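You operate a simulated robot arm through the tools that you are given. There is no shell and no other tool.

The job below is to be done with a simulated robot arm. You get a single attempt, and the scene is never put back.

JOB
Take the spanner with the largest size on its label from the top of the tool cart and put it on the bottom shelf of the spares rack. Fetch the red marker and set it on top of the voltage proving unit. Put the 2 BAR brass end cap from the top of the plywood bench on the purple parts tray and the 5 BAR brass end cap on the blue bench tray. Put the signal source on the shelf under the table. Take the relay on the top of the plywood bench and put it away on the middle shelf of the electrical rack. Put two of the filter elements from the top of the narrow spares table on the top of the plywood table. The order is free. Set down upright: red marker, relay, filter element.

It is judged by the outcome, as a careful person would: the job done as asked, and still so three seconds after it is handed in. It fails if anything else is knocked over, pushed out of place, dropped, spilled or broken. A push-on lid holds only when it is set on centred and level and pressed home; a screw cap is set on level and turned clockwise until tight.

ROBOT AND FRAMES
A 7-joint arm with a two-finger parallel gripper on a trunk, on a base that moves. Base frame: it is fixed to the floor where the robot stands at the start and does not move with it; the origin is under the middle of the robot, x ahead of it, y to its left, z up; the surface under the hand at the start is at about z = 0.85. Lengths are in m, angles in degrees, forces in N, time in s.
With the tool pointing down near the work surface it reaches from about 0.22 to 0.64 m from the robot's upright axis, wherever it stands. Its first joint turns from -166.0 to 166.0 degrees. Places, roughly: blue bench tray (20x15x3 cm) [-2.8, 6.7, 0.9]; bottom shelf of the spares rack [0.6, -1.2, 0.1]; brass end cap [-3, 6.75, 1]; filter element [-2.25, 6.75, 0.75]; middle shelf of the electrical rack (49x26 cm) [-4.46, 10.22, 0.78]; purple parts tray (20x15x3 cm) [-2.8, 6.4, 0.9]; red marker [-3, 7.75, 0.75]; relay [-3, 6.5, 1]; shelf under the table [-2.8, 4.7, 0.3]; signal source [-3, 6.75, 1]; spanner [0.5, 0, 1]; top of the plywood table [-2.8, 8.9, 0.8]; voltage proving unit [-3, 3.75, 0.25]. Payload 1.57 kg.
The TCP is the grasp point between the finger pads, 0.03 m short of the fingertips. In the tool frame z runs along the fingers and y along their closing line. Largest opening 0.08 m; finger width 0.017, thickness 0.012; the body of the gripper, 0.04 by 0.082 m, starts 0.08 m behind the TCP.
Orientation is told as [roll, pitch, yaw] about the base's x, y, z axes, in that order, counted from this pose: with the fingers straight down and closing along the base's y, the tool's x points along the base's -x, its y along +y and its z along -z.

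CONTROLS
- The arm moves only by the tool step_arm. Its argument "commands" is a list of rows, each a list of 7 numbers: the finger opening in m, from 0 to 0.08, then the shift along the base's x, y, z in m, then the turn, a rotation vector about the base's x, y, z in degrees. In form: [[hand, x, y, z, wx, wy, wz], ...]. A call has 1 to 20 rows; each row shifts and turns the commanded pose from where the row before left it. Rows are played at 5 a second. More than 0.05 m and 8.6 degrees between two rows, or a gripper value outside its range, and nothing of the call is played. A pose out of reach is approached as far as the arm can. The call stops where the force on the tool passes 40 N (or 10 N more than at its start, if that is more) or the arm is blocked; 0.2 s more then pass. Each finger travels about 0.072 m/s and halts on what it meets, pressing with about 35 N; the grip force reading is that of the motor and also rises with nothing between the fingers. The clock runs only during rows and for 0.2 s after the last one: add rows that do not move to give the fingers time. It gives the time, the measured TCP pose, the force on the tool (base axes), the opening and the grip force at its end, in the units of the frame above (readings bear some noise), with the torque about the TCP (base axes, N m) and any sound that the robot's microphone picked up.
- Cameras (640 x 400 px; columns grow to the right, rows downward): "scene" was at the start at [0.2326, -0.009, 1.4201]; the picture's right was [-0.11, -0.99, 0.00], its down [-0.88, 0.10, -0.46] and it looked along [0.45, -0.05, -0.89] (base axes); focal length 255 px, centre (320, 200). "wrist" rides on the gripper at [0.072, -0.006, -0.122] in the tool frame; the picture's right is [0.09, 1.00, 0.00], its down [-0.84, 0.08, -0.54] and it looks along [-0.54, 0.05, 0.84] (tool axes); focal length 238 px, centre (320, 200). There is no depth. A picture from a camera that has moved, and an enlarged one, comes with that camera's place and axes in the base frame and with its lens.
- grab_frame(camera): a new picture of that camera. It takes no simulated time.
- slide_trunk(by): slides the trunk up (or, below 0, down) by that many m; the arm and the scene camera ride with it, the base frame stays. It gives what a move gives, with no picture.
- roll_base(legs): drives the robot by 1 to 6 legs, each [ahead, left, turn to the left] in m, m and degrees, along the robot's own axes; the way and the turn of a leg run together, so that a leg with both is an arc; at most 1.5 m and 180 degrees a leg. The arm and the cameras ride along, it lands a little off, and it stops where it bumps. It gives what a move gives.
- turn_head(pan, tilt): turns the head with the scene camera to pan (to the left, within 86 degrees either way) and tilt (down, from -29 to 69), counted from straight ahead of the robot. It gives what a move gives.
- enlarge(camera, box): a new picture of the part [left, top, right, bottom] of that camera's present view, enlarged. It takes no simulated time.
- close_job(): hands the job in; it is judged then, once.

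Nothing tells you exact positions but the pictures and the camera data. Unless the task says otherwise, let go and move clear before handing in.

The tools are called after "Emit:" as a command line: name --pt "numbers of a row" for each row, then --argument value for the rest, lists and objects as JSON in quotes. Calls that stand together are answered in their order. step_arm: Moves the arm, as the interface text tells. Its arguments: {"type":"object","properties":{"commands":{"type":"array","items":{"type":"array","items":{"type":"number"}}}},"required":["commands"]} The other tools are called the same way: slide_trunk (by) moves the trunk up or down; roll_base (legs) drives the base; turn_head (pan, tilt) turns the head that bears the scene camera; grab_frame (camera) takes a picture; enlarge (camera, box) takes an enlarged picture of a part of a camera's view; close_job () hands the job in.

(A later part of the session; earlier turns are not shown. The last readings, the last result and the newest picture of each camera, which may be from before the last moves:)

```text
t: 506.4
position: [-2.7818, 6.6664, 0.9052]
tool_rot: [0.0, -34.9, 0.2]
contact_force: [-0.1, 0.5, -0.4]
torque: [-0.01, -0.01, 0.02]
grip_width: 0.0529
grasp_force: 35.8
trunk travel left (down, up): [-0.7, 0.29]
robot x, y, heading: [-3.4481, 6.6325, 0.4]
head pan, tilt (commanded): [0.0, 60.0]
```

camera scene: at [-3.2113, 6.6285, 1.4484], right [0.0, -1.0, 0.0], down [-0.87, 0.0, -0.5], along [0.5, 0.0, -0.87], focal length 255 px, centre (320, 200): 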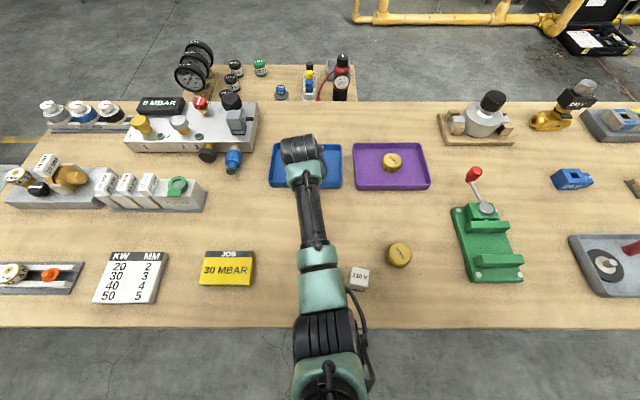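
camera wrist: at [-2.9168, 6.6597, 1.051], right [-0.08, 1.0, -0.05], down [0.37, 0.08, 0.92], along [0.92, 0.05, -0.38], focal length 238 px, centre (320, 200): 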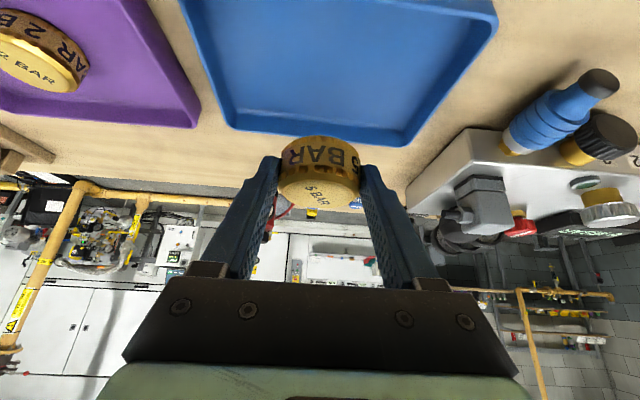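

Emit:
step_arm --pt "0.0 0 0 -0.003 0 0 0" --pt "0.0 0 0 0 0 0 0"

Emit:
step_arm --pt "0.0 0 0 -0.003 0 0 0" --pt "0.0 0 0 0 0 0 0"

Emit:
step_arm --pt "0.0 0 0 -0.003 0 0 0" --pt "0.0 0 0 0 0 0 0"

```text
t: 507.0
position: [-2.7842, 6.6659, 0.9014]
tool_rot: [0.1, -35.0, 0.1]
contact_force: [0.0, 0.5, -1.5]
torque: [-0.02, 0.04, -0.01]
grip_width: 0.0528
grasp_force: 34.6
trunk travel left (down, up): [-0.7, 0.29]
robot x, y, heading: [-3.4475, 6.6355, 0.2]
head pan, tilt (commanded): [0.0, 60.0]
```

```text
t: 507.6
position: [-2.7841, 6.6661, 0.8977]
tool_rot: [-0.1, -35.0, 0.1]
contact_force: [-0.4, -0.4, 1.5]
torque: [-0.07, 0.01, -0.01]
grip_width: 0.0529
grasp_force: 35.1
trunk travel left (down, up): [-0.7, 0.29]
robot x, y, heading: [-3.4502, 6.6308, 0.1]
head pan, tilt (commanded): [0.0, 60.0]
```

```text
t: 508.2
position: [-2.782, 6.6663, 0.8986]
tool_rot: [0.2, -35.4, 0.1]
contact_force: [-2.7, 0.8, 11.9]
torque: [-0.16, 0.15, -0.04]
grip_width: 0.0528
grasp_force: 34.7
trunk travel left (down, up): [-0.7, 0.29]
robot x, y, heading: [-3.4492, 6.6313, 0.2]
head pan, tilt (commanded): [0.0, 60.0]
```

The cap touches the tray floor at z ≈ 0.898. I open slowly while rising a little.

Emit:
step_arm --pt "0.0 0 0 0.002 0 0 0" --pt "0.054 0 0 0.001 0 0 0" --pt "0.058 0 0 0.001 0 0 0" --pt "0.064 0 0 0.001 0 0 0" --pt "0.072 0 0 0.001 0 0 0" --pt "0.078 0 0 0.001 0 0 0" --pt "0.078 0 0 0 0 0 0"

Emit:
grab_frame --camera "wrist"

Emit:
step_arm --pt "0.078 0 0 0.02 0 0 0" --pt "0.078 0 0 0.04 0 0 0" --pt "0.078 -0.01 0 0.04 0 0 0" --pt "0.078 -0.02 0 0.04 0 0 0" --pt "0.078 0 0 0 0 0 0"

Emit:
grab_frame --camera "wrist"

Emit:
grab_frame --camera "scene"

```text
t: 509.8
position: [-2.7828, 6.6655, 0.9023]
tool_rot: [0.0, -35.0, 0.1]
contact_force: [0.0, -0.1, -0.2]
torque: [0.04, -0.02, 0.01]
grip_width: 0.0779
grasp_force: 0.1
trunk travel left (down, up): [-0.7, 0.29]
robot x, y, heading: [-3.4468, 6.629, 0.1]
head pan, tilt (commanded): [0.0, 60.0]
```

```text
taken
camera wrist: at [-2.9128, 6.6599, 0.9611], right [-0.08, 1.0, -0.05], down [0.37, 0.08, 0.92], along [0.92, 0.05, -0.38], focal length 238 px, centre (320, 200)
```

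wrist: 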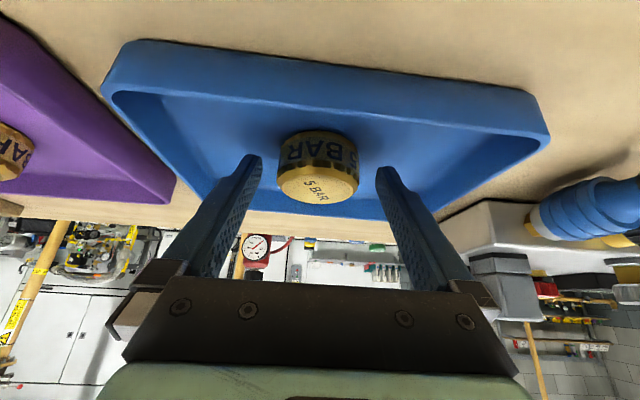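

```text
t: 511.0
position: [-2.8114, 6.6668, 1.041]
tool_rot: [-0.1, -35.0, 0.0]
contact_force: [0.0, -0.9, 0.1]
torque: [-0.02, -0.02, -0.04]
grip_width: 0.078
grasp_force: 0.1
trunk travel left (down, up): [-0.7, 0.29]
robot x, y, heading: [-3.4512, 6.631, 0.4]
head pan, tilt (commanded): [0.0, 60.0]
```

```text
taken
camera wrist: at [-2.9403, 6.6595, 1.1], right [-0.08, 1.0, -0.05], down [0.38, 0.08, 0.92], along [0.92, 0.05, -0.38], focal length 238 px, centre (320, 200)
```

wrist: 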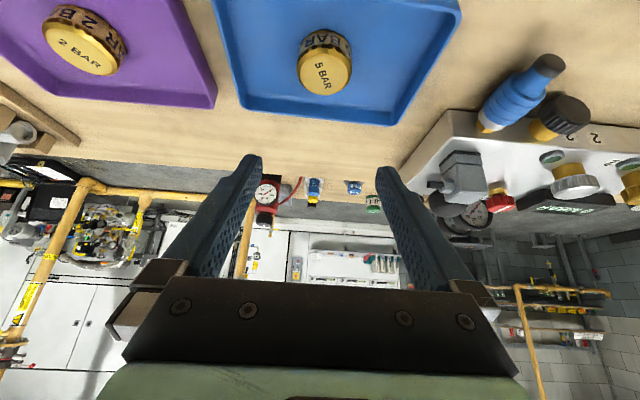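

```text
taken
camera scene: at [-3.211, 6.6285, 1.4483], right [0.0, -1.0, 0.0], down [-0.87, 0.0, -0.5], along [0.5, 0.0, -0.87], focal length 255 px, centre (320, 200)
```

scene: 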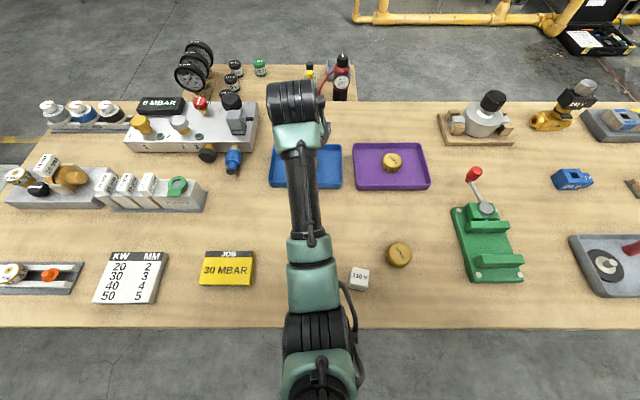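

Both caps lie in their trays. Now the relay: I back the hand off and zoom in on it to see its exact pose.

Emit:
enlarge --camera "scene" --box '[310, 230, 430, 310]'

Emit:
roll_base --legs '[[-0.3, 0, 0]]'

Emit:
grab_frame --camera "wrist"

```text
5.00 times, centred on (370, 270) of scene
camera zoom: at [-3.211, 6.6285, 1.4483], right [0.0, -1.0, 0.0], down [-0.87, 0.0, -0.5], along [0.5, 0.0, -0.87], focal length 1274 px, centre (70, -150)
```

zoom: 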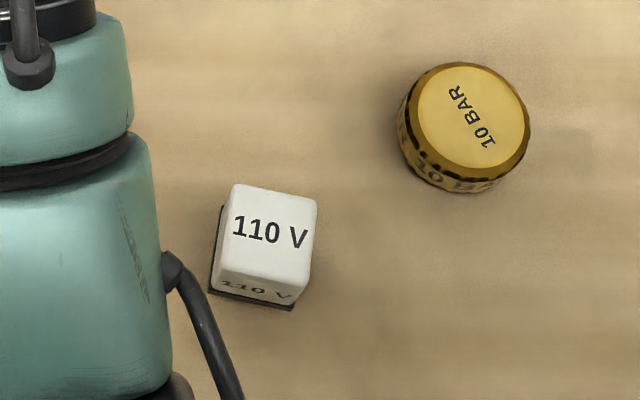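

```text
t: 513.0
position: [-3.1004, 6.6653, 1.0416]
tool_rot: [0.1, -35.0, 0.2]
contact_force: [0.3, -0.8, 0.8]
torque: [0.01, -0.01, -0.01]
grip_width: 0.0778
grasp_force: 0.1
trunk travel left (down, up): [-0.7, 0.29]
robot x, y, heading: [-3.737, 6.6301, 0.2]
head pan, tilt (commanded): [0.0, 60.0]
```

```text
taken
camera wrist: at [-3.2305, 6.6592, 1.1], right [-0.08, 1.0, -0.05], down [0.37, 0.08, 0.92], along [0.92, 0.05, -0.38], focal length 238 px, centre (320, 200)
```

wrist: 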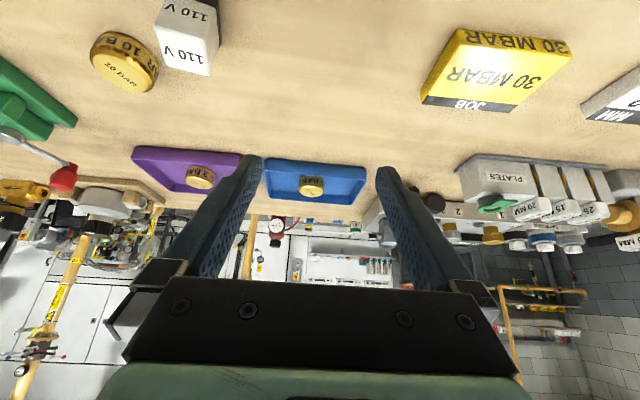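

The relay stands turned about -10.5°, centre (-3.084, 6.546), top at z ≈ 0.91. I turn the robot by -10.5° so hand and relay align, and tilt the hand to 45° (needed for the rack shelf).

Emit:
roll_base --legs '[[0, 0, -10.5]]'

Emit:
step_arm --pt "0.06 0 0 0 -0.9 -4.9 0" --pt "0.06 0 0 0 -0.9 -4.9 0" --pt "0.06 0 0 0 0 0 0"

Emit:
grab_frame --camera "wrist"

Emit:
grab_frame --camera "scene"

```text
t: 514.1
position: [-3.1031, 6.5521, 1.0408]
tool_rot: [0.0, -35.0, -10.0]
contact_force: [-0.4, 0.6, 0.5]
torque: [0.01, 0.01, -0.03]
grip_width: 0.0779
grasp_force: 0.1
trunk travel left (down, up): [-0.7, 0.29]
robot x, y, heading: [-3.737, 6.6271, -10.0]
head pan, tilt (commanded): [0.0, 60.0]
```

```text
t: 514.9
position: [-3.1045, 6.5516, 1.0415]
tool_rot: [0.1, -45.0, -10.2]
contact_force: [1.1, 0.1, -0.9]
torque: [0.0, -0.02, 0.01]
grip_width: 0.0597
grasp_force: 0.1
trunk travel left (down, up): [-0.7, 0.29]
robot x, y, heading: [-3.7377, 6.6279, -10.1]
head pan, tilt (commanded): [0.0, 60.0]
```

```text
taken
camera wrist: at [-3.2411, 6.5697, 1.0765], right [0.11, 0.99, -0.07], down [0.22, 0.04, 0.97], along [0.97, -0.12, -0.21], focal length 238 px, centre (320, 200)
```

wrist: 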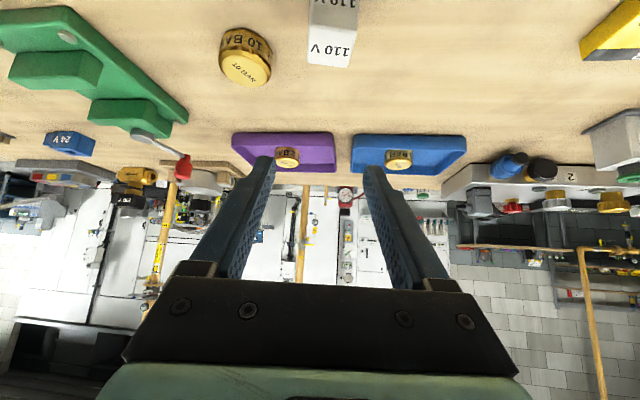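

```text
taken
camera scene: at [-3.5048, 6.5856, 1.4483], right [-0.17, -0.98, 0.0], down [-0.85, 0.15, -0.5], along [0.49, -0.09, -0.87], focal length 255 px, centre (320, 200)
```

scene: 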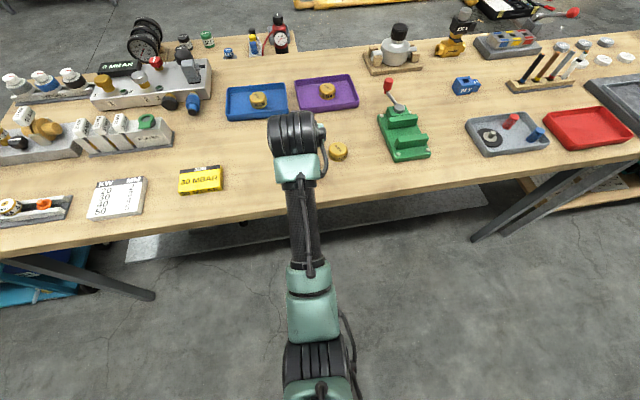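

Emit:
enlarge --camera "wrist" --box '[270, 0, 400, 90]'

```text
4.44 times, centred on (335, 45) of wrist
camera zoom: at [-3.2411, 6.5697, 1.0765], right [0.11, 0.99, -0.07], down [0.22, 0.04, 0.97], along [0.97, -0.12, -0.21], focal length 1059 px, centre (253, 889)
```

zoom: 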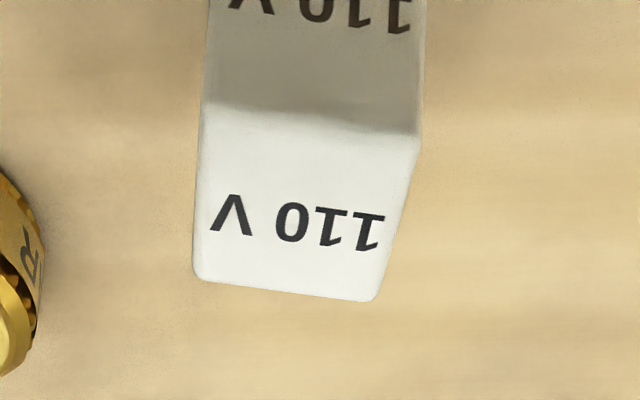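

The relay is at (-3.0845, 6.549), top z ≈ 0.918, aligned with the hand. I descend over it and close.

Emit:
step_arm --pt "0.06 0.006 0 -0.045 0 0 -0.8" --pt "0.06 0.006 0 -0.045 0 0 0" --pt "0.06 0 0 -0.02 0 0 0" --pt "0.06 0 0 0 0 0 0"

Emit:
grab_frame --camera "wrist"

```text
t: 515.9
position: [-3.0939, 6.5525, 0.931]
tool_rot: [0.0, -45.0, -10.9]
contact_force: [-0.6, 0.4, 0.5]
torque: [0.01, -0.01, 0.02]
grip_width: 0.06
grasp_force: 0.1
trunk travel left (down, up): [-0.7, 0.29]
robot x, y, heading: [-3.7411, 6.6282, -9.9]
head pan, tilt (commanded): [0.0, 60.0]
```

```text
taken
camera wrist: at [-3.2301, 6.5714, 0.9673], right [0.12, 0.99, -0.07], down [0.22, 0.04, 0.97], along [0.97, -0.14, -0.21], focal length 238 px, centre (320, 200)
```

wrist: 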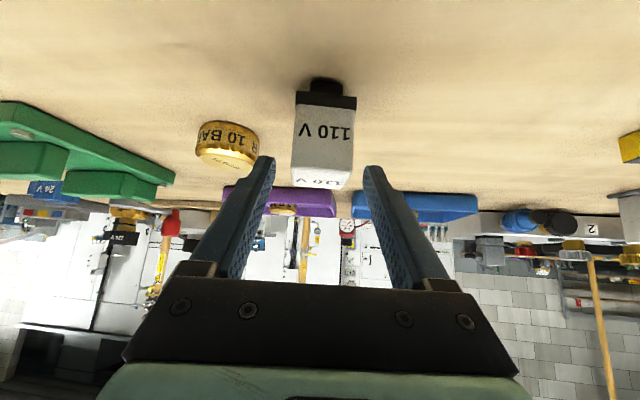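

Emit:
step_arm --pt "0.06 0.001 0.002 -0.016 0 0 0" --pt "0.06 0 0 -0.015 0 0 0" --pt "0.06 0 0 0 0 0 0"

Emit:
grab_frame --camera "wrist"

```text
t: 516.7
position: [-3.0922, 6.5539, 0.9014]
tool_rot: [0.0, -45.0, -10.9]
contact_force: [0.3, 0.2, 0.7]
torque: [0.01, 0.04, -0.02]
grip_width: 0.06
grasp_force: 0.0
trunk travel left (down, up): [-0.7, 0.29]
robot x, y, heading: [-3.7373, 6.6281, -10.2]
head pan, tilt (commanded): [0.0, 60.0]
```

```text
taken
camera wrist: at [-3.2287, 6.5745, 0.9369], right [0.12, 0.99, -0.07], down [0.22, 0.04, 0.97], along [0.97, -0.14, -0.21], focal length 238 px, centre (320, 200)
```

wrist: 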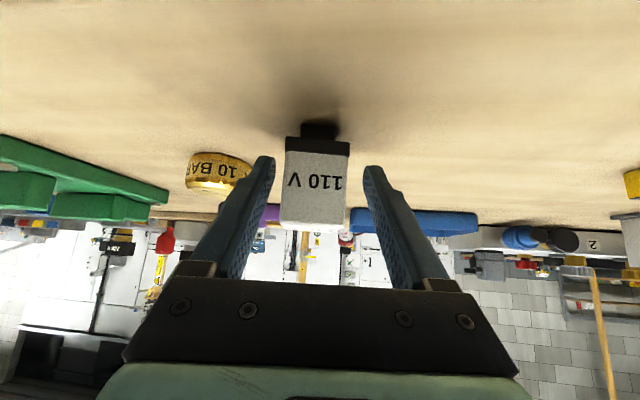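

Emit:
step_arm --pt "0.045 0 0 0 0 0 0" --pt "0.0 0 0 0 0 0 0" --pt "0.0 0 0 0 0 0 0" --pt "0.0 0 0 0 0 0 0"

Emit:
step_arm --pt "0.0 0 0 0.01 0 0 0" --pt "0.0 0 0 0.02 0 0 0" --pt "0.0 0 0 0.03 0 0 0" --pt "0.0 0 0 0.04 0 0 0" --pt "0.0 0 0 0.03 0 0 0" --pt "0.0 0 0 0 0 0 0"

Emit:
grab_frame --camera "wrist"

Emit:
grab_frame --camera "scene"

```text
t: 517.7
position: [-3.092, 6.5547, 0.9015]
tool_rot: [0.0, -45.0, -11.0]
contact_force: [-0.5, 0.5, -0.1]
torque: [-0.02, -0.01, 0.01]
grip_width: 0.0354
grasp_force: 34.4
trunk travel left (down, up): [-0.7, 0.29]
robot x, y, heading: [-3.7392, 6.6293, -10.0]
head pan, tilt (commanded): [0.0, 60.0]
```

```text
t: 519.1
position: [-3.0915, 6.5538, 1.032]
tool_rot: [0.0, -45.0, -10.7]
contact_force: [-0.3, -0.6, -0.4]
torque: [-0.01, 0.01, 0.02]
grip_width: 0.0356
grasp_force: 35.0
trunk travel left (down, up): [-0.7, 0.29]
robot x, y, heading: [-3.7396, 6.6291, -10.1]
head pan, tilt (commanded): [0.0, 60.0]
```

```text
taken
camera wrist: at [-3.2287, 6.5736, 1.0666], right [0.12, 0.99, -0.07], down [0.22, 0.04, 0.97], along [0.97, -0.14, -0.21], focal length 238 px, centre (320, 200)
```

wrist: 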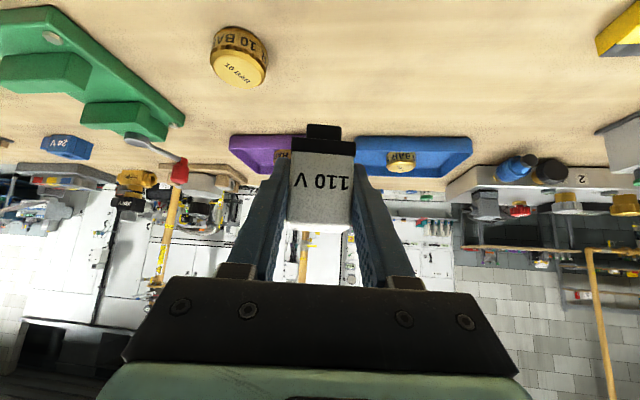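

```text
taken
camera scene: at [-3.5047, 6.5856, 1.4483], right [-0.17, -0.98, 0.0], down [-0.85, 0.15, -0.5], along [0.49, -0.09, -0.87], focal length 255 px, centre (320, 200)
```

scene: 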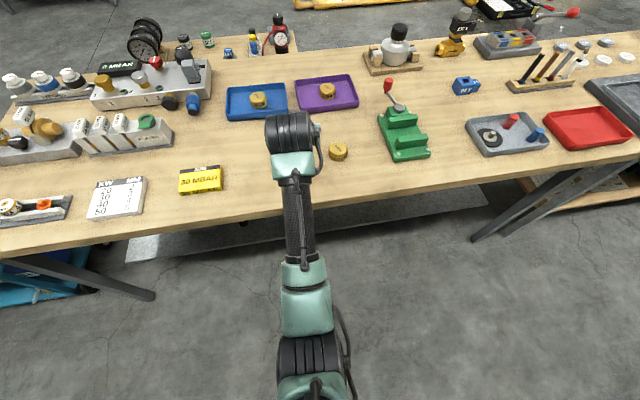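

The relay is held upright. I retract the arm, back off and drive up the corridor, turning to face the rack side in the free gap at y ≈ 7.9.

Emit:
step_arm --pt "0.0 -0.03 0.005 0 0 0 0" --pt "0.0 -0.03 0.005 0 0 0 0" --pt "0.0 -0.03 0.005 0 0 0 0" --pt "0.0 0 0 0 0 0 0"

Emit:
roll_base --legs '[[-0.1, 0, 0], [0, 0, 100], [1.25, -0.2, 0], [0, 0, 90]]'

Emit:
turn_head --pan -40 --tilt 30

Emit:
grab_frame --camera "scene"

Emit:
grab_frame --camera "wrist"

```text
t: 520.1
position: [-3.1822, 6.569, 1.0298]
tool_rot: [-0.1, -45.0, -10.9]
contact_force: [-0.3, -0.2, -0.8]
torque: [0.01, 0.0, 0.02]
grip_width: 0.035
grasp_force: 35.0
trunk travel left (down, up): [-0.7, 0.29]
robot x, y, heading: [-3.7398, 6.6288, -9.9]
head pan, tilt (commanded): [0.0, 60.0]
```

```text
t: 535.2
position: [-4.1863, 7.8436, 1.03]
tool_rot: [0.0, -45.0, 179.1]
contact_force: [-0.3, -0.3, -0.9]
torque: [-0.02, 0.04, 0.0]
grip_width: 0.0356
grasp_force: 34.9
trunk travel left (down, up): [-0.7, 0.29]
robot x, y, heading: [-3.6299, 7.8791, 179.8]
head pan, tilt (commanded): [0.0, 60.0]
```

```text
t: 536.3
position: [-4.1875, 7.8431, 1.0313]
tool_rot: [0.0, -45.0, 179.0]
contact_force: [-0.7, -0.2, -0.8]
torque: [0.01, -0.02, -0.02]
grip_width: 0.0355
grasp_force: 35.4
trunk travel left (down, up): [-0.7, 0.29]
robot x, y, heading: [-3.6289, 7.8772, 180.0]
head pan, tilt (commanded): [-40.0, 30.0]
```

```text
taken
camera scene: at [-3.87, 7.9366, 1.4904], right [0.64, 0.77, 0.0], down [0.38, -0.32, -0.87], along [-0.66, 0.56, -0.5], focal length 255 px, centre (320, 200)
```

scene: 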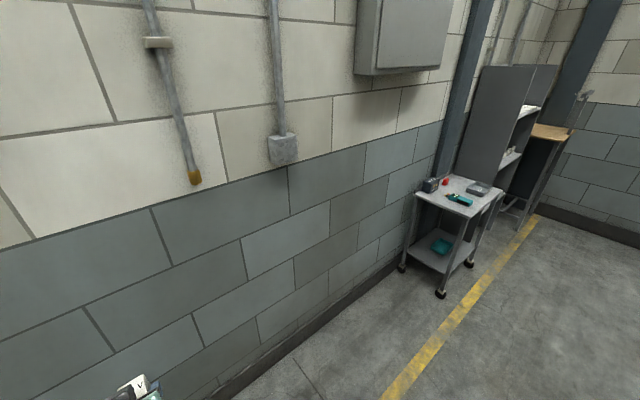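

```text
taken
camera wrist: at [-4.0504, 7.8483, 1.0661], right [0.05, -1.0, -0.07], down [-0.21, -0.07, 0.97], along [-0.98, -0.03, -0.21], focal length 238 px, centre (320, 200)
```

wrist: 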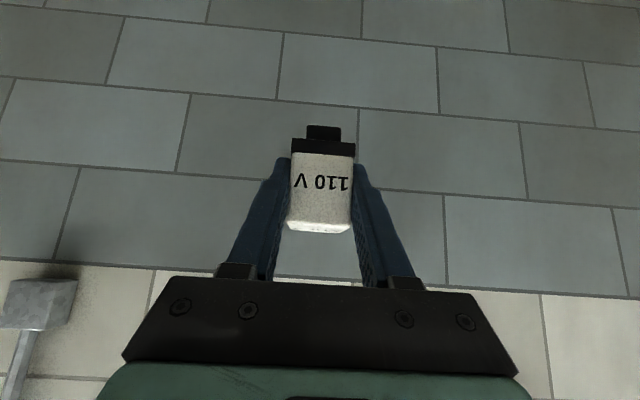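

The way along the wall is free; the rack's opening faces the corridor. I strafe right to y ≈ 9.4 and look.

Emit:
roll_base --legs '[[0.0, -1.4, 0]]'

Emit:
turn_head --pan -35 --tilt 30

Emit:
grab_frame --camera "scene"

```text
t: 543.3
position: [-4.1865, 9.2495, 1.03]
tool_rot: [0.0, -45.0, 179.3]
contact_force: [-0.6, 0.4, -1.3]
torque: [0.0, -0.03, 0.01]
grip_width: 0.0354
grasp_force: 35.3
trunk travel left (down, up): [-0.7, 0.29]
robot x, y, heading: [-3.6302, 9.2914, -180.0]
head pan, tilt (commanded): [-40.0, 30.0]
```

```text
t: 544.0
position: [-4.1866, 9.2488, 1.0295]
tool_rot: [-0.1, -45.0, 179.3]
contact_force: [-0.6, -0.1, -0.8]
torque: [-0.01, 0.03, -0.03]
grip_width: 0.0354
grasp_force: 34.8
trunk travel left (down, up): [-0.7, 0.29]
robot x, y, heading: [-3.6286, 9.2879, -180.1]
head pan, tilt (commanded): [-35.0, 30.0]
```

```text
taken
camera scene: at [-3.8744, 9.3377, 1.4904], right [0.57, 0.82, 0.0], down [0.41, -0.29, -0.87], along [-0.71, 0.5, -0.5], focal length 255 px, centre (320, 200)
```

scene: 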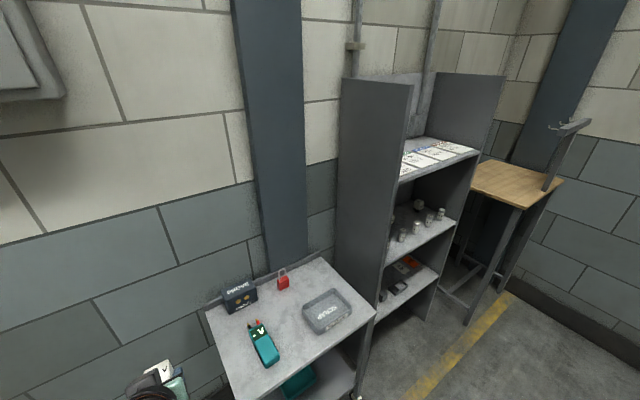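

Emit:
enlarge --camera "scene" --box '[330, 120, 500, 330]'

```text
1.90 times, centred on (415, 225) of scene
camera zoom: at [-3.8744, 9.3377, 1.4904], right [0.57, 0.82, 0.0], down [0.41, -0.29, -0.87], along [-0.71, 0.5, -0.5], focal length 485 px, centre (139, 152)
```

zoom: 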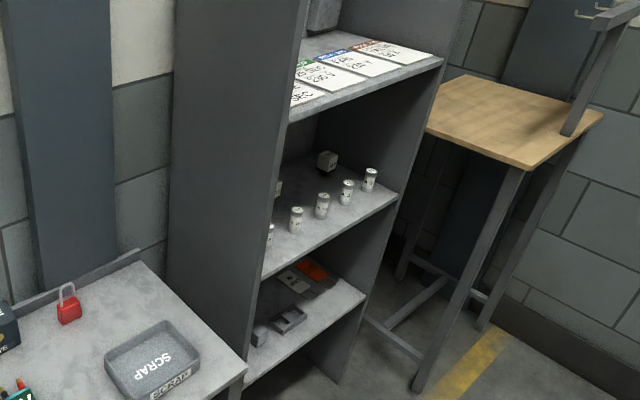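

The middle shelf has a row of small gray canisters along its front edge and some relays behind. I move square in front of the rack to see the free places.

Emit:
roll_base --legs '[[-0.1, -0.9, 0]]'

Emit:
turn_head --pan 0 --tilt 35

Emit:
grab_frame --camera "scene"

Emit:
grab_frame --camera "wrist"

```text
t: 548.7
position: [-4.094, 10.1401, 1.0298]
tool_rot: [0.0, -44.9, -179.9]
contact_force: [0.1, 0.1, -1.1]
torque: [-0.03, -0.04, 0.0]
grip_width: 0.0353
grasp_force: 35.2
trunk travel left (down, up): [-0.7, 0.29]
robot x, y, heading: [-3.5346, 10.1862, -179.2]
head pan, tilt (commanded): [-35.0, 30.0]
```

```text
t: 549.7
position: [-4.0928, 10.1397, 1.0309]
tool_rot: [0.1, -45.0, -179.8]
contact_force: [0.2, 0.5, -0.9]
torque: [0.0, -0.01, 0.0]
grip_width: 0.0353
grasp_force: 34.7
trunk travel left (down, up): [-0.7, 0.29]
robot x, y, heading: [-3.5371, 10.1854, -179.1]
head pan, tilt (commanded): [0.0, 35.0]
```

```text
taken
camera scene: at [-3.7953, 10.1807, 1.4826], right [-0.02, 1.0, 0.0], down [0.57, 0.01, -0.82], along [-0.82, -0.01, -0.57], focal length 255 px, centre (320, 200)
```

scene: 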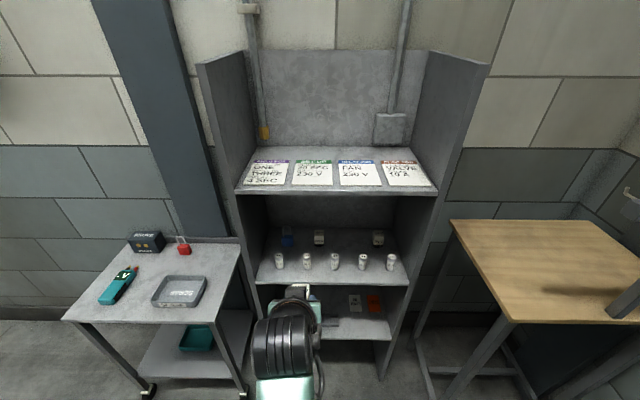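

```text
taken
camera wrist: at [-3.9562, 10.1473, 1.0661], right [0.07, -1.0, -0.07], down [-0.21, -0.08, 0.97], along [-0.98, -0.05, -0.21], focal length 238 px, centre (320, 200)
```

wrist: 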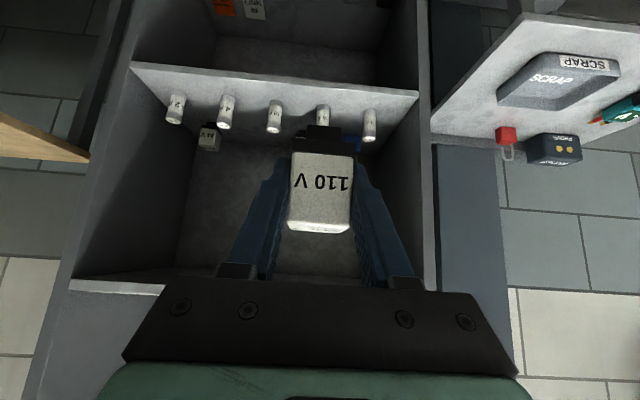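

Emit:
enlarge --camera "scene" --box '[230, 180, 440, 300]'

Emit:
enlarge --camera "wrist" --box '[120, 50, 420, 210]'

```text
3.05 times, centred on (335, 240) of scene
camera zoom: at [-3.7953, 10.1807, 1.4826], right [-0.02, 1.0, 0.0], down [0.57, 0.01, -0.82], along [-0.82, -0.01, -0.57], focal length 776 px, centre (274, 78)
```

zoom: 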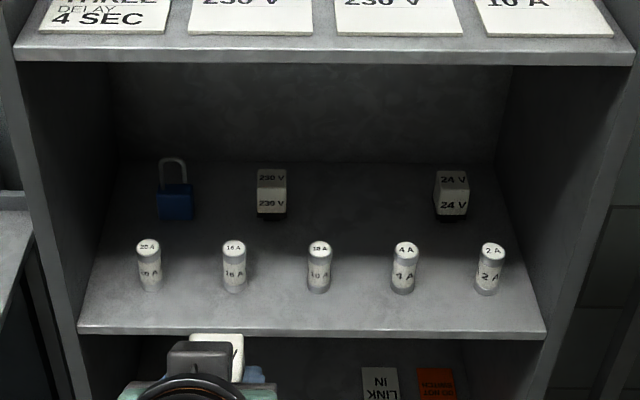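

```text
2.13 times, centred on (270, 130) of wrist
camera zoom: at [-3.9562, 10.1473, 1.0661], right [0.07, -1.0, -0.07], down [-0.21, -0.08, 0.97], along [-0.98, -0.05, -0.21], focal length 508 px, centre (427, 349)
```

zoom: 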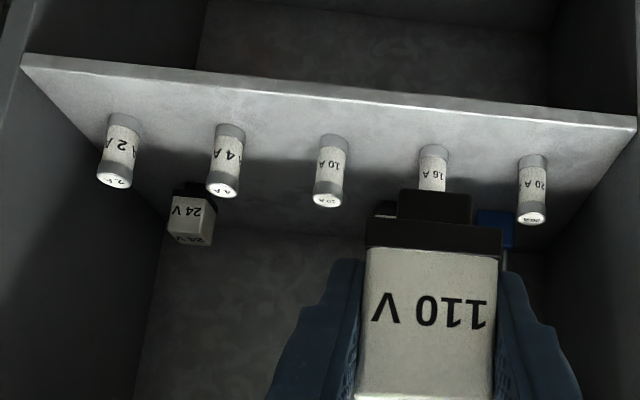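

The middle shelf: five fuses stand in a row about 5 cm behind the front edge, and behind them a padlock, a 230 V and a 24 V relay with a free place between at y ≈ 10.27. I will carry the relay over the fuse row (tops ≈ 0.845) below the upper shelf's lip (≈ 1.125) and set it behind, between the 10 A and 4 A fuses. First I align and lower outside.

Emit:
roll_base --legs '[[0, -0.132, -0.8]]'

Emit:
slide_trunk --by -0.12

Emit:
turn_head --pan -10 --tilt 35

Emit:
grab_frame --camera "scene"

Emit:
enlarge --camera "scene" --box '[200, 130, 420, 270]'

Emit:
grab_frame --camera "wrist"

```text
t: 551.0
position: [-4.0943, 10.275, 1.03]
tool_rot: [0.0, -44.9, 179.5]
contact_force: [-0.1, 0.4, -0.8]
torque: [-0.01, -0.02, 0.02]
grip_width: 0.0353
grasp_force: 35.2
trunk travel left (down, up): [-0.7, 0.29]
robot x, y, heading: [-3.5385, 10.3128, -179.7]
head pan, tilt (commanded): [0.0, 35.0]
```

```text
t: 552.5
position: [-4.0939, 10.2736, 0.9102]
tool_rot: [0.0, -45.0, 179.5]
contact_force: [0.1, 0.5, -1.2]
torque: [0.01, -0.02, -0.01]
grip_width: 0.0355
grasp_force: 35.6
trunk travel left (down, up): [-0.58, 0.41]
robot x, y, heading: [-3.5353, 10.3162, -179.7]
head pan, tilt (commanded): [0.0, 35.0]
```

```text
t: 553.2
position: [-4.0957, 10.2756, 0.9097]
tool_rot: [-0.1, -44.9, 179.5]
contact_force: [-0.2, 0.3, -1.0]
torque: [-0.01, 0.01, 0.01]
grip_width: 0.0354
grasp_force: 35.4
trunk travel left (down, up): [-0.58, 0.41]
robot x, y, heading: [-3.5396, 10.3164, -179.6]
head pan, tilt (commanded): [-10.0, 35.0]
```

```text
taken
camera scene: at [-3.7954, 10.3273, 1.3626], right [0.17, 0.99, 0.0], down [0.57, -0.1, -0.82], along [-0.81, 0.14, -0.57], focal length 255 px, centre (320, 200)
```

scene: 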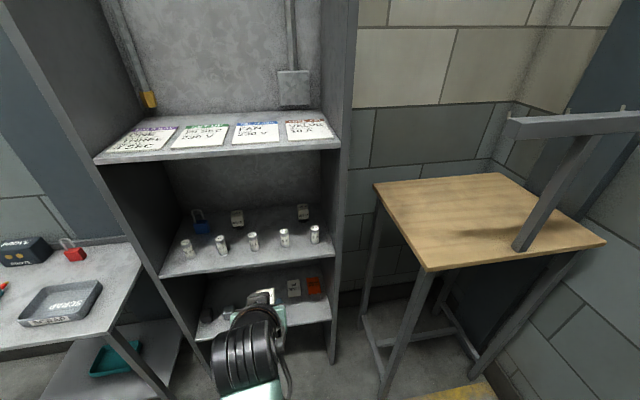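

```text
2.86 times, centred on (310, 200) of scene
camera zoom: at [-3.7954, 10.3273, 1.3626], right [0.17, 0.99, 0.0], down [0.57, -0.1, -0.82], along [-0.81, 0.14, -0.57], focal length 728 px, centre (349, 200)
```

zoom: 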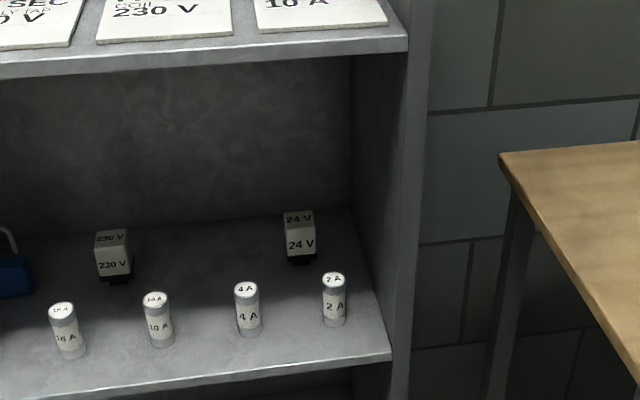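

```text
taken
camera wrist: at [-3.9579, 10.2805, 0.9461], right [0.06, -1.0, -0.07], down [-0.21, -0.08, 0.97], along [-0.98, -0.04, -0.21], focal length 238 px, centre (320, 200)
```

wrist: 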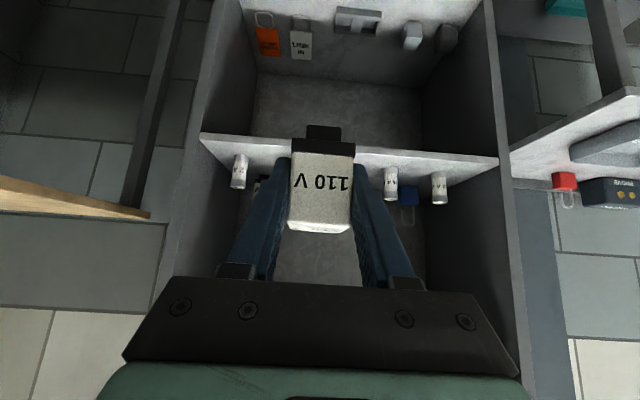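

Fuses at y = 10.221 and 10.317 (x ≈ -4.39), relays behind at x ≈ -4.49, lip at z ≈ 1.123. I drive forward in two steps with the relay at z ≈ 0.87.

Emit:
step_arm --pt "0.0 0 -0.005 -0.003 0 0 0.4" --pt "0.0 0 0 0 0 0 0"

Emit:
roll_base --legs '[[0.17, 0, 0]]'

Emit:
grab_frame --camera "wrist"

Emit:
grab_frame --camera "scene"

```text
t: 553.8
position: [-4.0951, 10.2684, 0.9087]
tool_rot: [0.1, -45.0, 179.9]
contact_force: [0.5, -0.7, -1.0]
torque: [-0.05, -0.01, -0.01]
grip_width: 0.0354
grasp_force: 34.9
trunk travel left (down, up): [-0.58, 0.41]
robot x, y, heading: [-3.5377, 10.3131, -179.6]
head pan, tilt (commanded): [-10.0, 35.0]
```

```text
t: 555.3
position: [-4.2605, 10.2674, 0.9069]
tool_rot: [0.0, -45.0, -180.0]
contact_force: [-0.8, -0.3, -1.1]
torque: [-0.02, 0.0, 0.02]
grip_width: 0.0355
grasp_force: 35.1
trunk travel left (down, up): [-0.58, 0.41]
robot x, y, heading: [-3.7051, 10.3168, -179.7]
head pan, tilt (commanded): [-10.0, 35.0]
```

```text
taken
camera wrist: at [-4.124, 10.275, 0.9431], right [0.06, -1.0, -0.07], down [-0.21, -0.08, 0.97], along [-0.98, -0.05, -0.21], focal length 238 px, centre (320, 200)
```

wrist: 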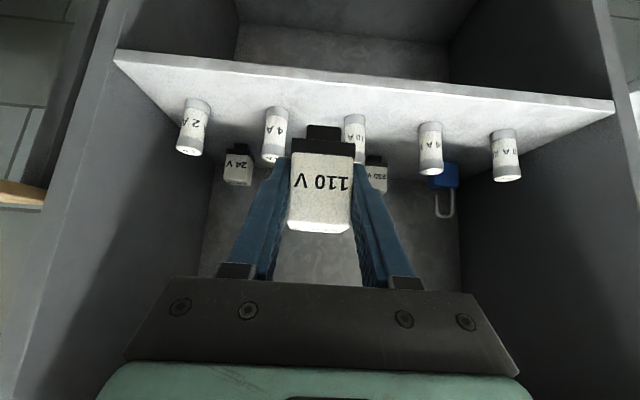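

```text
taken
camera scene: at [-3.9615, 10.3261, 1.3625], right [0.17, 0.99, 0.0], down [0.57, -0.1, -0.82], along [-0.81, 0.14, -0.57], focal length 255 px, centre (320, 200)
```

scene: 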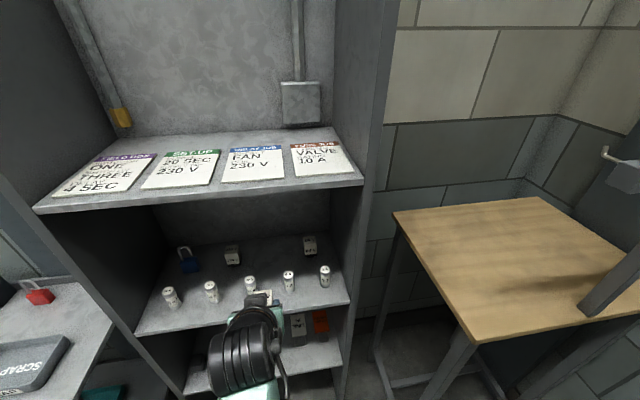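

The gap between the 4 A and 10 A fuses is centred at y ≈ 10.272. I shift 4 mm and go in further.

Emit:
step_arm --pt "0.0 0 0.004 0.0 0 0 0" --pt "0.0 0 0 0 0 0 0"

Emit:
roll_base --legs '[[0.11, 0, 0]]'

Emit:
grab_frame --camera "wrist"

Emit:
grab_frame --camera "scene"

```text
t: 555.9
position: [-4.2601, 10.2717, 0.9078]
tool_rot: [0.0, -44.9, -180.0]
contact_force: [-1.0, 0.4, -2.2]
torque: [-0.03, -0.04, -0.02]
grip_width: 0.0354
grasp_force: 35.2
trunk travel left (down, up): [-0.58, 0.41]
robot x, y, heading: [-3.703, 10.3158, -179.7]
head pan, tilt (commanded): [-10.0, 35.0]
```

```text
t: 557.1
position: [-4.3682, 10.2716, 0.907]
tool_rot: [0.0, -44.9, 179.9]
contact_force: [-0.2, 0.1, -0.4]
torque: [0.03, 0.0, 0.01]
grip_width: 0.0352
grasp_force: 34.9
trunk travel left (down, up): [-0.58, 0.41]
robot x, y, heading: [-3.8144, 10.3163, -179.8]
head pan, tilt (commanded): [-10.0, 35.0]
```

```text
taken
camera wrist: at [-4.2325, 10.2789, 0.9432], right [0.06, -1.0, -0.07], down [-0.21, -0.08, 0.97], along [-0.98, -0.05, -0.21], focal length 238 px, centre (320, 200)
```

wrist: 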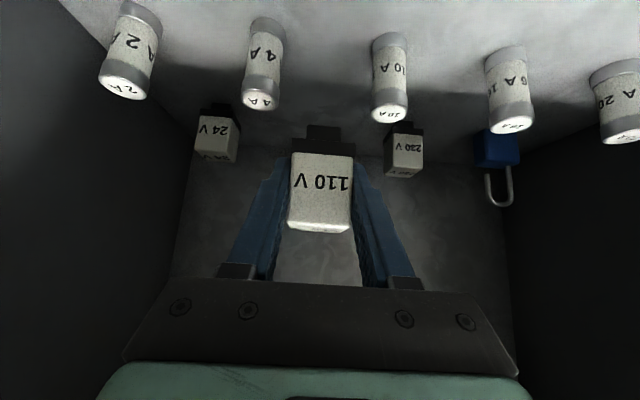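

```text
taken
camera scene: at [-4.07, 10.3261, 1.3624], right [0.17, 0.99, 0.0], down [0.57, -0.1, -0.82], along [-0.81, 0.14, -0.57], focal length 255 px, centre (320, 200)
```

scene: 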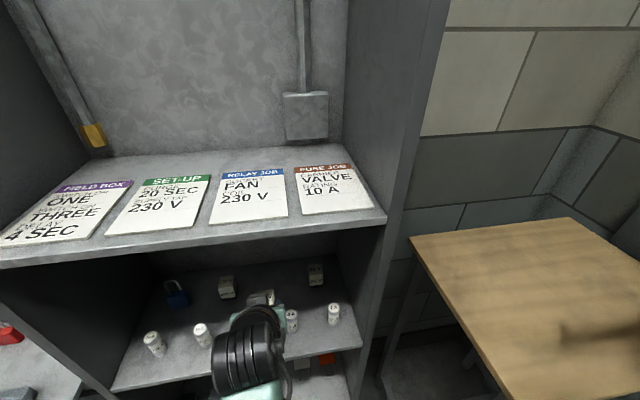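

Emit:
step_arm --pt "0.0 -0.025 -0.001 0 0 0 0" --pt "0.0 -0.025 0 0 0 0 0" --pt "0.0 -0.025 0 0 0 0 0" --pt "0.0 -0.02 0 0 0 0 0" --pt "0.0 0 0 0 0 0 0"

Emit:
grab_frame --camera "wrist"

Emit:
grab_frame --camera "scene"

```text
t: 558.3
position: [-4.4636, 10.2701, 0.907]
tool_rot: [0.0, -44.9, 179.8]
contact_force: [0.7, -0.1, -0.5]
torque: [0.01, 0.01, -0.03]
grip_width: 0.0355
grasp_force: 34.8
trunk travel left (down, up): [-0.58, 0.41]
robot x, y, heading: [-3.8129, 10.3138, -179.9]
head pan, tilt (commanded): [-10.0, 35.0]
```

```text
taken
camera wrist: at [-4.3273, 10.2776, 0.9426], right [0.06, -1.0, -0.07], down [-0.21, -0.08, 0.97], along [-0.98, -0.05, -0.21], focal length 238 px, centre (320, 200)
```

wrist: 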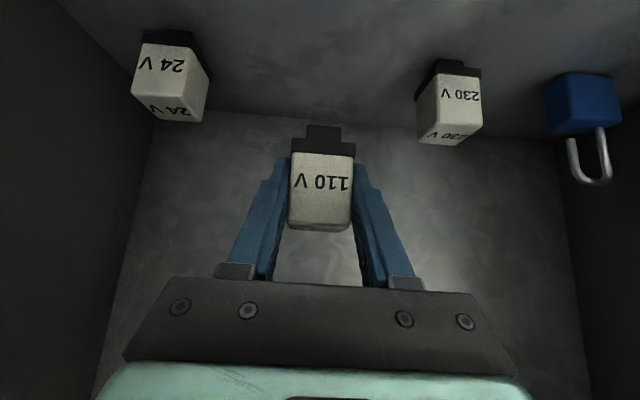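

```text
taken
camera scene: at [-4.069, 10.3261, 1.3627], right [0.17, 0.99, 0.0], down [0.57, -0.1, -0.82], along [-0.81, 0.14, -0.57], focal length 255 px, centre (320, 200)
```

scene: 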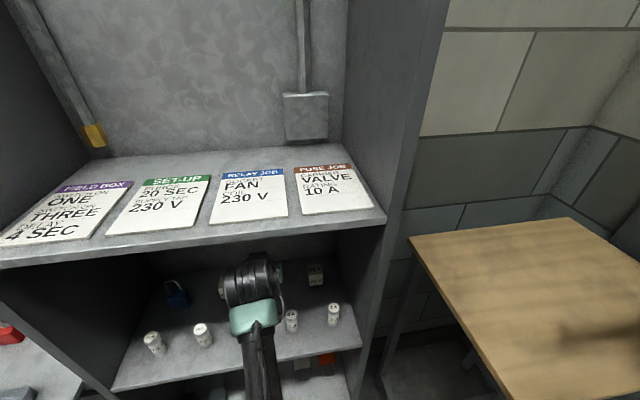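

The relay is behind the fuse row and clear of its neighbours. I lower it gently.

Emit:
step_arm --pt "0.0 0 0 -0.02 0 0 0" --pt "0.0 0 0 -0.02 0 0 0" --pt "0.0 0 0 -0.02 0 0 0" --pt "0.0 0 0 -0.01 0 0 0" --pt "0.0 0 0 0 0 0 0"

Emit:
grab_frame --camera "wrist"

Emit:
step_arm --pt "0.0 0 0 -0.004 0 0 0" --pt "0.0 0 0 0 0 0 0"

Emit:
step_arm --pt "0.0 0 0 -0.003 0 0 0" --pt "0.0 0 0 0 0 0 0"

```text
t: 559.5
position: [-4.4634, 10.2711, 0.8394]
tool_rot: [0.0, -45.0, 179.9]
contact_force: [-1.0, 0.7, -0.9]
torque: [-0.03, 0.0, -0.04]
grip_width: 0.0353
grasp_force: 34.8
trunk travel left (down, up): [-0.58, 0.41]
robot x, y, heading: [-3.8127, 10.3112, -179.8]
head pan, tilt (commanded): [-10.0, 35.0]
```

```text
taken
camera wrist: at [-4.3271, 10.2781, 0.8748], right [0.06, -1.0, -0.07], down [-0.21, -0.08, 0.97], along [-0.98, -0.05, -0.21], focal length 238 px, centre (320, 200)
```

wrist: 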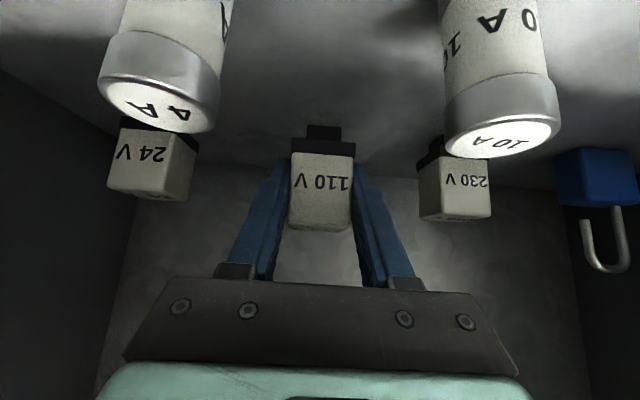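

```text
t: 560.1
position: [-4.463, 10.2713, 0.8351]
tool_rot: [-0.1, -45.0, 180.0]
contact_force: [1.0, 0.8, -1.3]
torque: [0.01, -0.06, -0.01]
grip_width: 0.0353
grasp_force: 35.5
trunk travel left (down, up): [-0.58, 0.41]
robot x, y, heading: [-3.8109, 10.3202, -179.5]
head pan, tilt (commanded): [-10.0, 35.0]
```

```text
t: 560.7
position: [-4.4625, 10.2726, 0.8316]
tool_rot: [-0.1, -44.9, 179.8]
contact_force: [1.1, 0.0, -1.4]
torque: [0.0, -0.04, -0.02]
grip_width: 0.0355
grasp_force: 34.7
trunk travel left (down, up): [-0.58, 0.41]
robot x, y, heading: [-3.8101, 10.3145, -179.9]
head pan, tilt (commanded): [-10.0, 35.0]
```

Emit:
step_arm --pt "0.0 0 0 -0.003 0 0 0" --pt "0.0 0 0 0 0 0 0"

Emit:
step_arm --pt "0.0 0 0 -0.003 0 0 0" --pt "0.0 0 0 0 0 0 0"

Emit:
step_arm --pt "0.0 0 0 -0.002 0 0 0" --pt "0.0 0 0 0 0 0 0"

Emit:
step_arm --pt "0.0 0 0 -0.002 0 0 0" --pt "0.0 0 0 0 0 0 0"

```text
t: 561.3
position: [-4.4632, 10.2708, 0.8268]
tool_rot: [0.0, -45.1, 179.9]
contact_force: [-0.2, -0.7, -0.4]
torque: [0.01, 0.0, 0.0]
grip_width: 0.0353
grasp_force: 34.3
trunk travel left (down, up): [-0.58, 0.41]
robot x, y, heading: [-3.8091, 10.3139, -180.0]
head pan, tilt (commanded): [-10.0, 35.0]
```

```text
t: 561.9
position: [-4.4639, 10.2722, 0.8248]
tool_rot: [0.0, -44.9, 180.0]
contact_force: [-0.6, 0.4, -0.8]
torque: [-0.01, -0.02, 0.0]
grip_width: 0.0353
grasp_force: 35.3
trunk travel left (down, up): [-0.58, 0.41]
robot x, y, heading: [-3.8136, 10.3117, -179.6]
head pan, tilt (commanded): [-10.0, 35.0]
```

```text
t: 562.5
position: [-4.462, 10.272, 0.8239]
tool_rot: [0.0, -44.9, 179.9]
contact_force: [-1.1, 0.3, -0.3]
torque: [-0.03, 0.02, -0.01]
grip_width: 0.0357
grasp_force: 35.3
trunk travel left (down, up): [-0.58, 0.41]
robot x, y, heading: [-3.8114, 10.3148, -179.8]
head pan, tilt (commanded): [-10.0, 35.0]
```

```text
t: 563.1
position: [-4.4632, 10.2717, 0.8217]
tool_rot: [0.1, -45.0, 179.9]
contact_force: [-0.3, 0.5, 0.3]
torque: [0.02, 0.03, 0.02]
grip_width: 0.0354
grasp_force: 34.5
trunk travel left (down, up): [-0.58, 0.41]
robot x, y, heading: [-3.8144, 10.3139, -179.9]
head pan, tilt (commanded): [-10.0, 35.0]
```

Emit:
step_arm --pt "0.0 0 0 -0.002 0 0 0" --pt "0.0 0 0 0 0 0 0"

Emit:
step_arm --pt "0.0 0 0 -0.002 0 0 0" --pt "0.0 0 0 0 0 0 0"

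Emit:
grab_frame --camera "wrist"

```text
t: 563.7
position: [-4.4639, 10.2717, 0.8218]
tool_rot: [-0.1, -45.3, 179.9]
contact_force: [3.2, 0.6, 8.7]
torque: [0.06, -0.17, 0.05]
grip_width: 0.0352
grasp_force: 34.7
trunk travel left (down, up): [-0.58, 0.41]
robot x, y, heading: [-3.8102, 10.3145, -179.8]
head pan, tilt (commanded): [-10.0, 35.0]
```

```text
t: 564.3
position: [-4.4645, 10.2712, 0.8219]
tool_rot: [0.0, -45.4, 179.8]
contact_force: [3.8, 1.4, 19.9]
torque: [0.02, -0.26, 0.02]
grip_width: 0.0354
grasp_force: 35.7
trunk travel left (down, up): [-0.58, 0.41]
robot x, y, heading: [-3.8112, 10.3124, -179.9]
head pan, tilt (commanded): [-10.0, 35.0]
```

```text
taken
camera wrist: at [-4.3266, 10.2783, 0.8559], right [0.06, -1.0, -0.07], down [-0.2, -0.08, 0.98], along [-0.98, -0.05, -0.2], focal length 238 px, centre (320, 200)
```

wrist: 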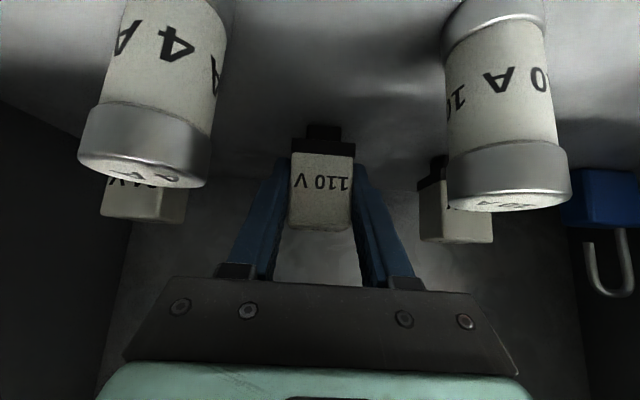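

The relay stands on the middle shelf. I ease off, open the fingers and withdraw along the tool axis over the fuses.

Emit:
step_arm --pt "0.0 0 0 0.003 0 0 0" --pt "0.0 0 0 0.001 0 0 0" --pt "0.0 0 0 0 0 0 0"

Emit:
step_arm --pt "0.036 0 0 0 0 0 0" --pt "0.038 0 0 0 0 0 0" --pt "0.041 0 0 0 0 0 0" --pt "0.045 0 0 0 0 0 0" --pt "0.05 0 0 0 0 0 0" --pt "0.055 0 0 0 0 0 0" --pt "0.055 0 0 0 0 0 0"

Emit:
grab_frame --camera "wrist"

```text
t: 565.1
position: [-4.4631, 10.27, 0.8218]
tool_rot: [0.0, -45.0, 179.9]
contact_force: [-5.2, 1.8, 11.0]
torque: [0.05, 0.23, -0.03]
grip_width: 0.0357
grasp_force: 34.8
trunk travel left (down, up): [-0.58, 0.41]
robot x, y, heading: [-3.8147, 10.3113, -179.9]
head pan, tilt (commanded): [-10.0, 35.0]
```

```text
t: 566.7
position: [-4.4653, 10.2702, 0.8211]
tool_rot: [-0.1, -45.0, 179.9]
contact_force: [0.5, -0.2, 0.7]
torque: [-0.01, 0.0, 0.01]
grip_width: 0.0549
grasp_force: 0.0
trunk travel left (down, up): [-0.58, 0.41]
robot x, y, heading: [-3.8133, 10.3144, -179.9]
head pan, tilt (commanded): [-10.0, 35.0]
```

```text
taken
camera wrist: at [-4.3272, 10.2778, 0.8564], right [0.06, -1.0, -0.07], down [-0.21, -0.08, 0.97], along [-0.98, -0.05, -0.21], focal length 238 px, centre (320, 200)
```

wrist: 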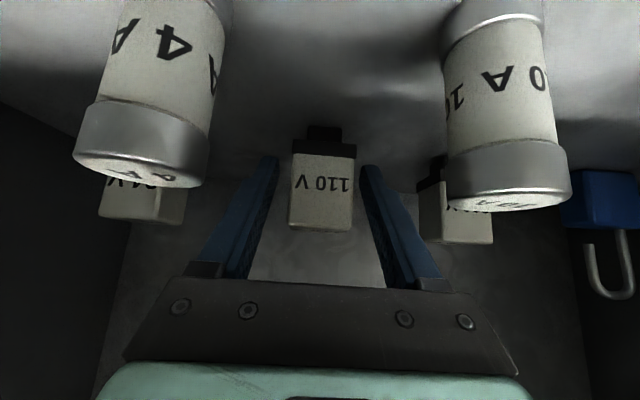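

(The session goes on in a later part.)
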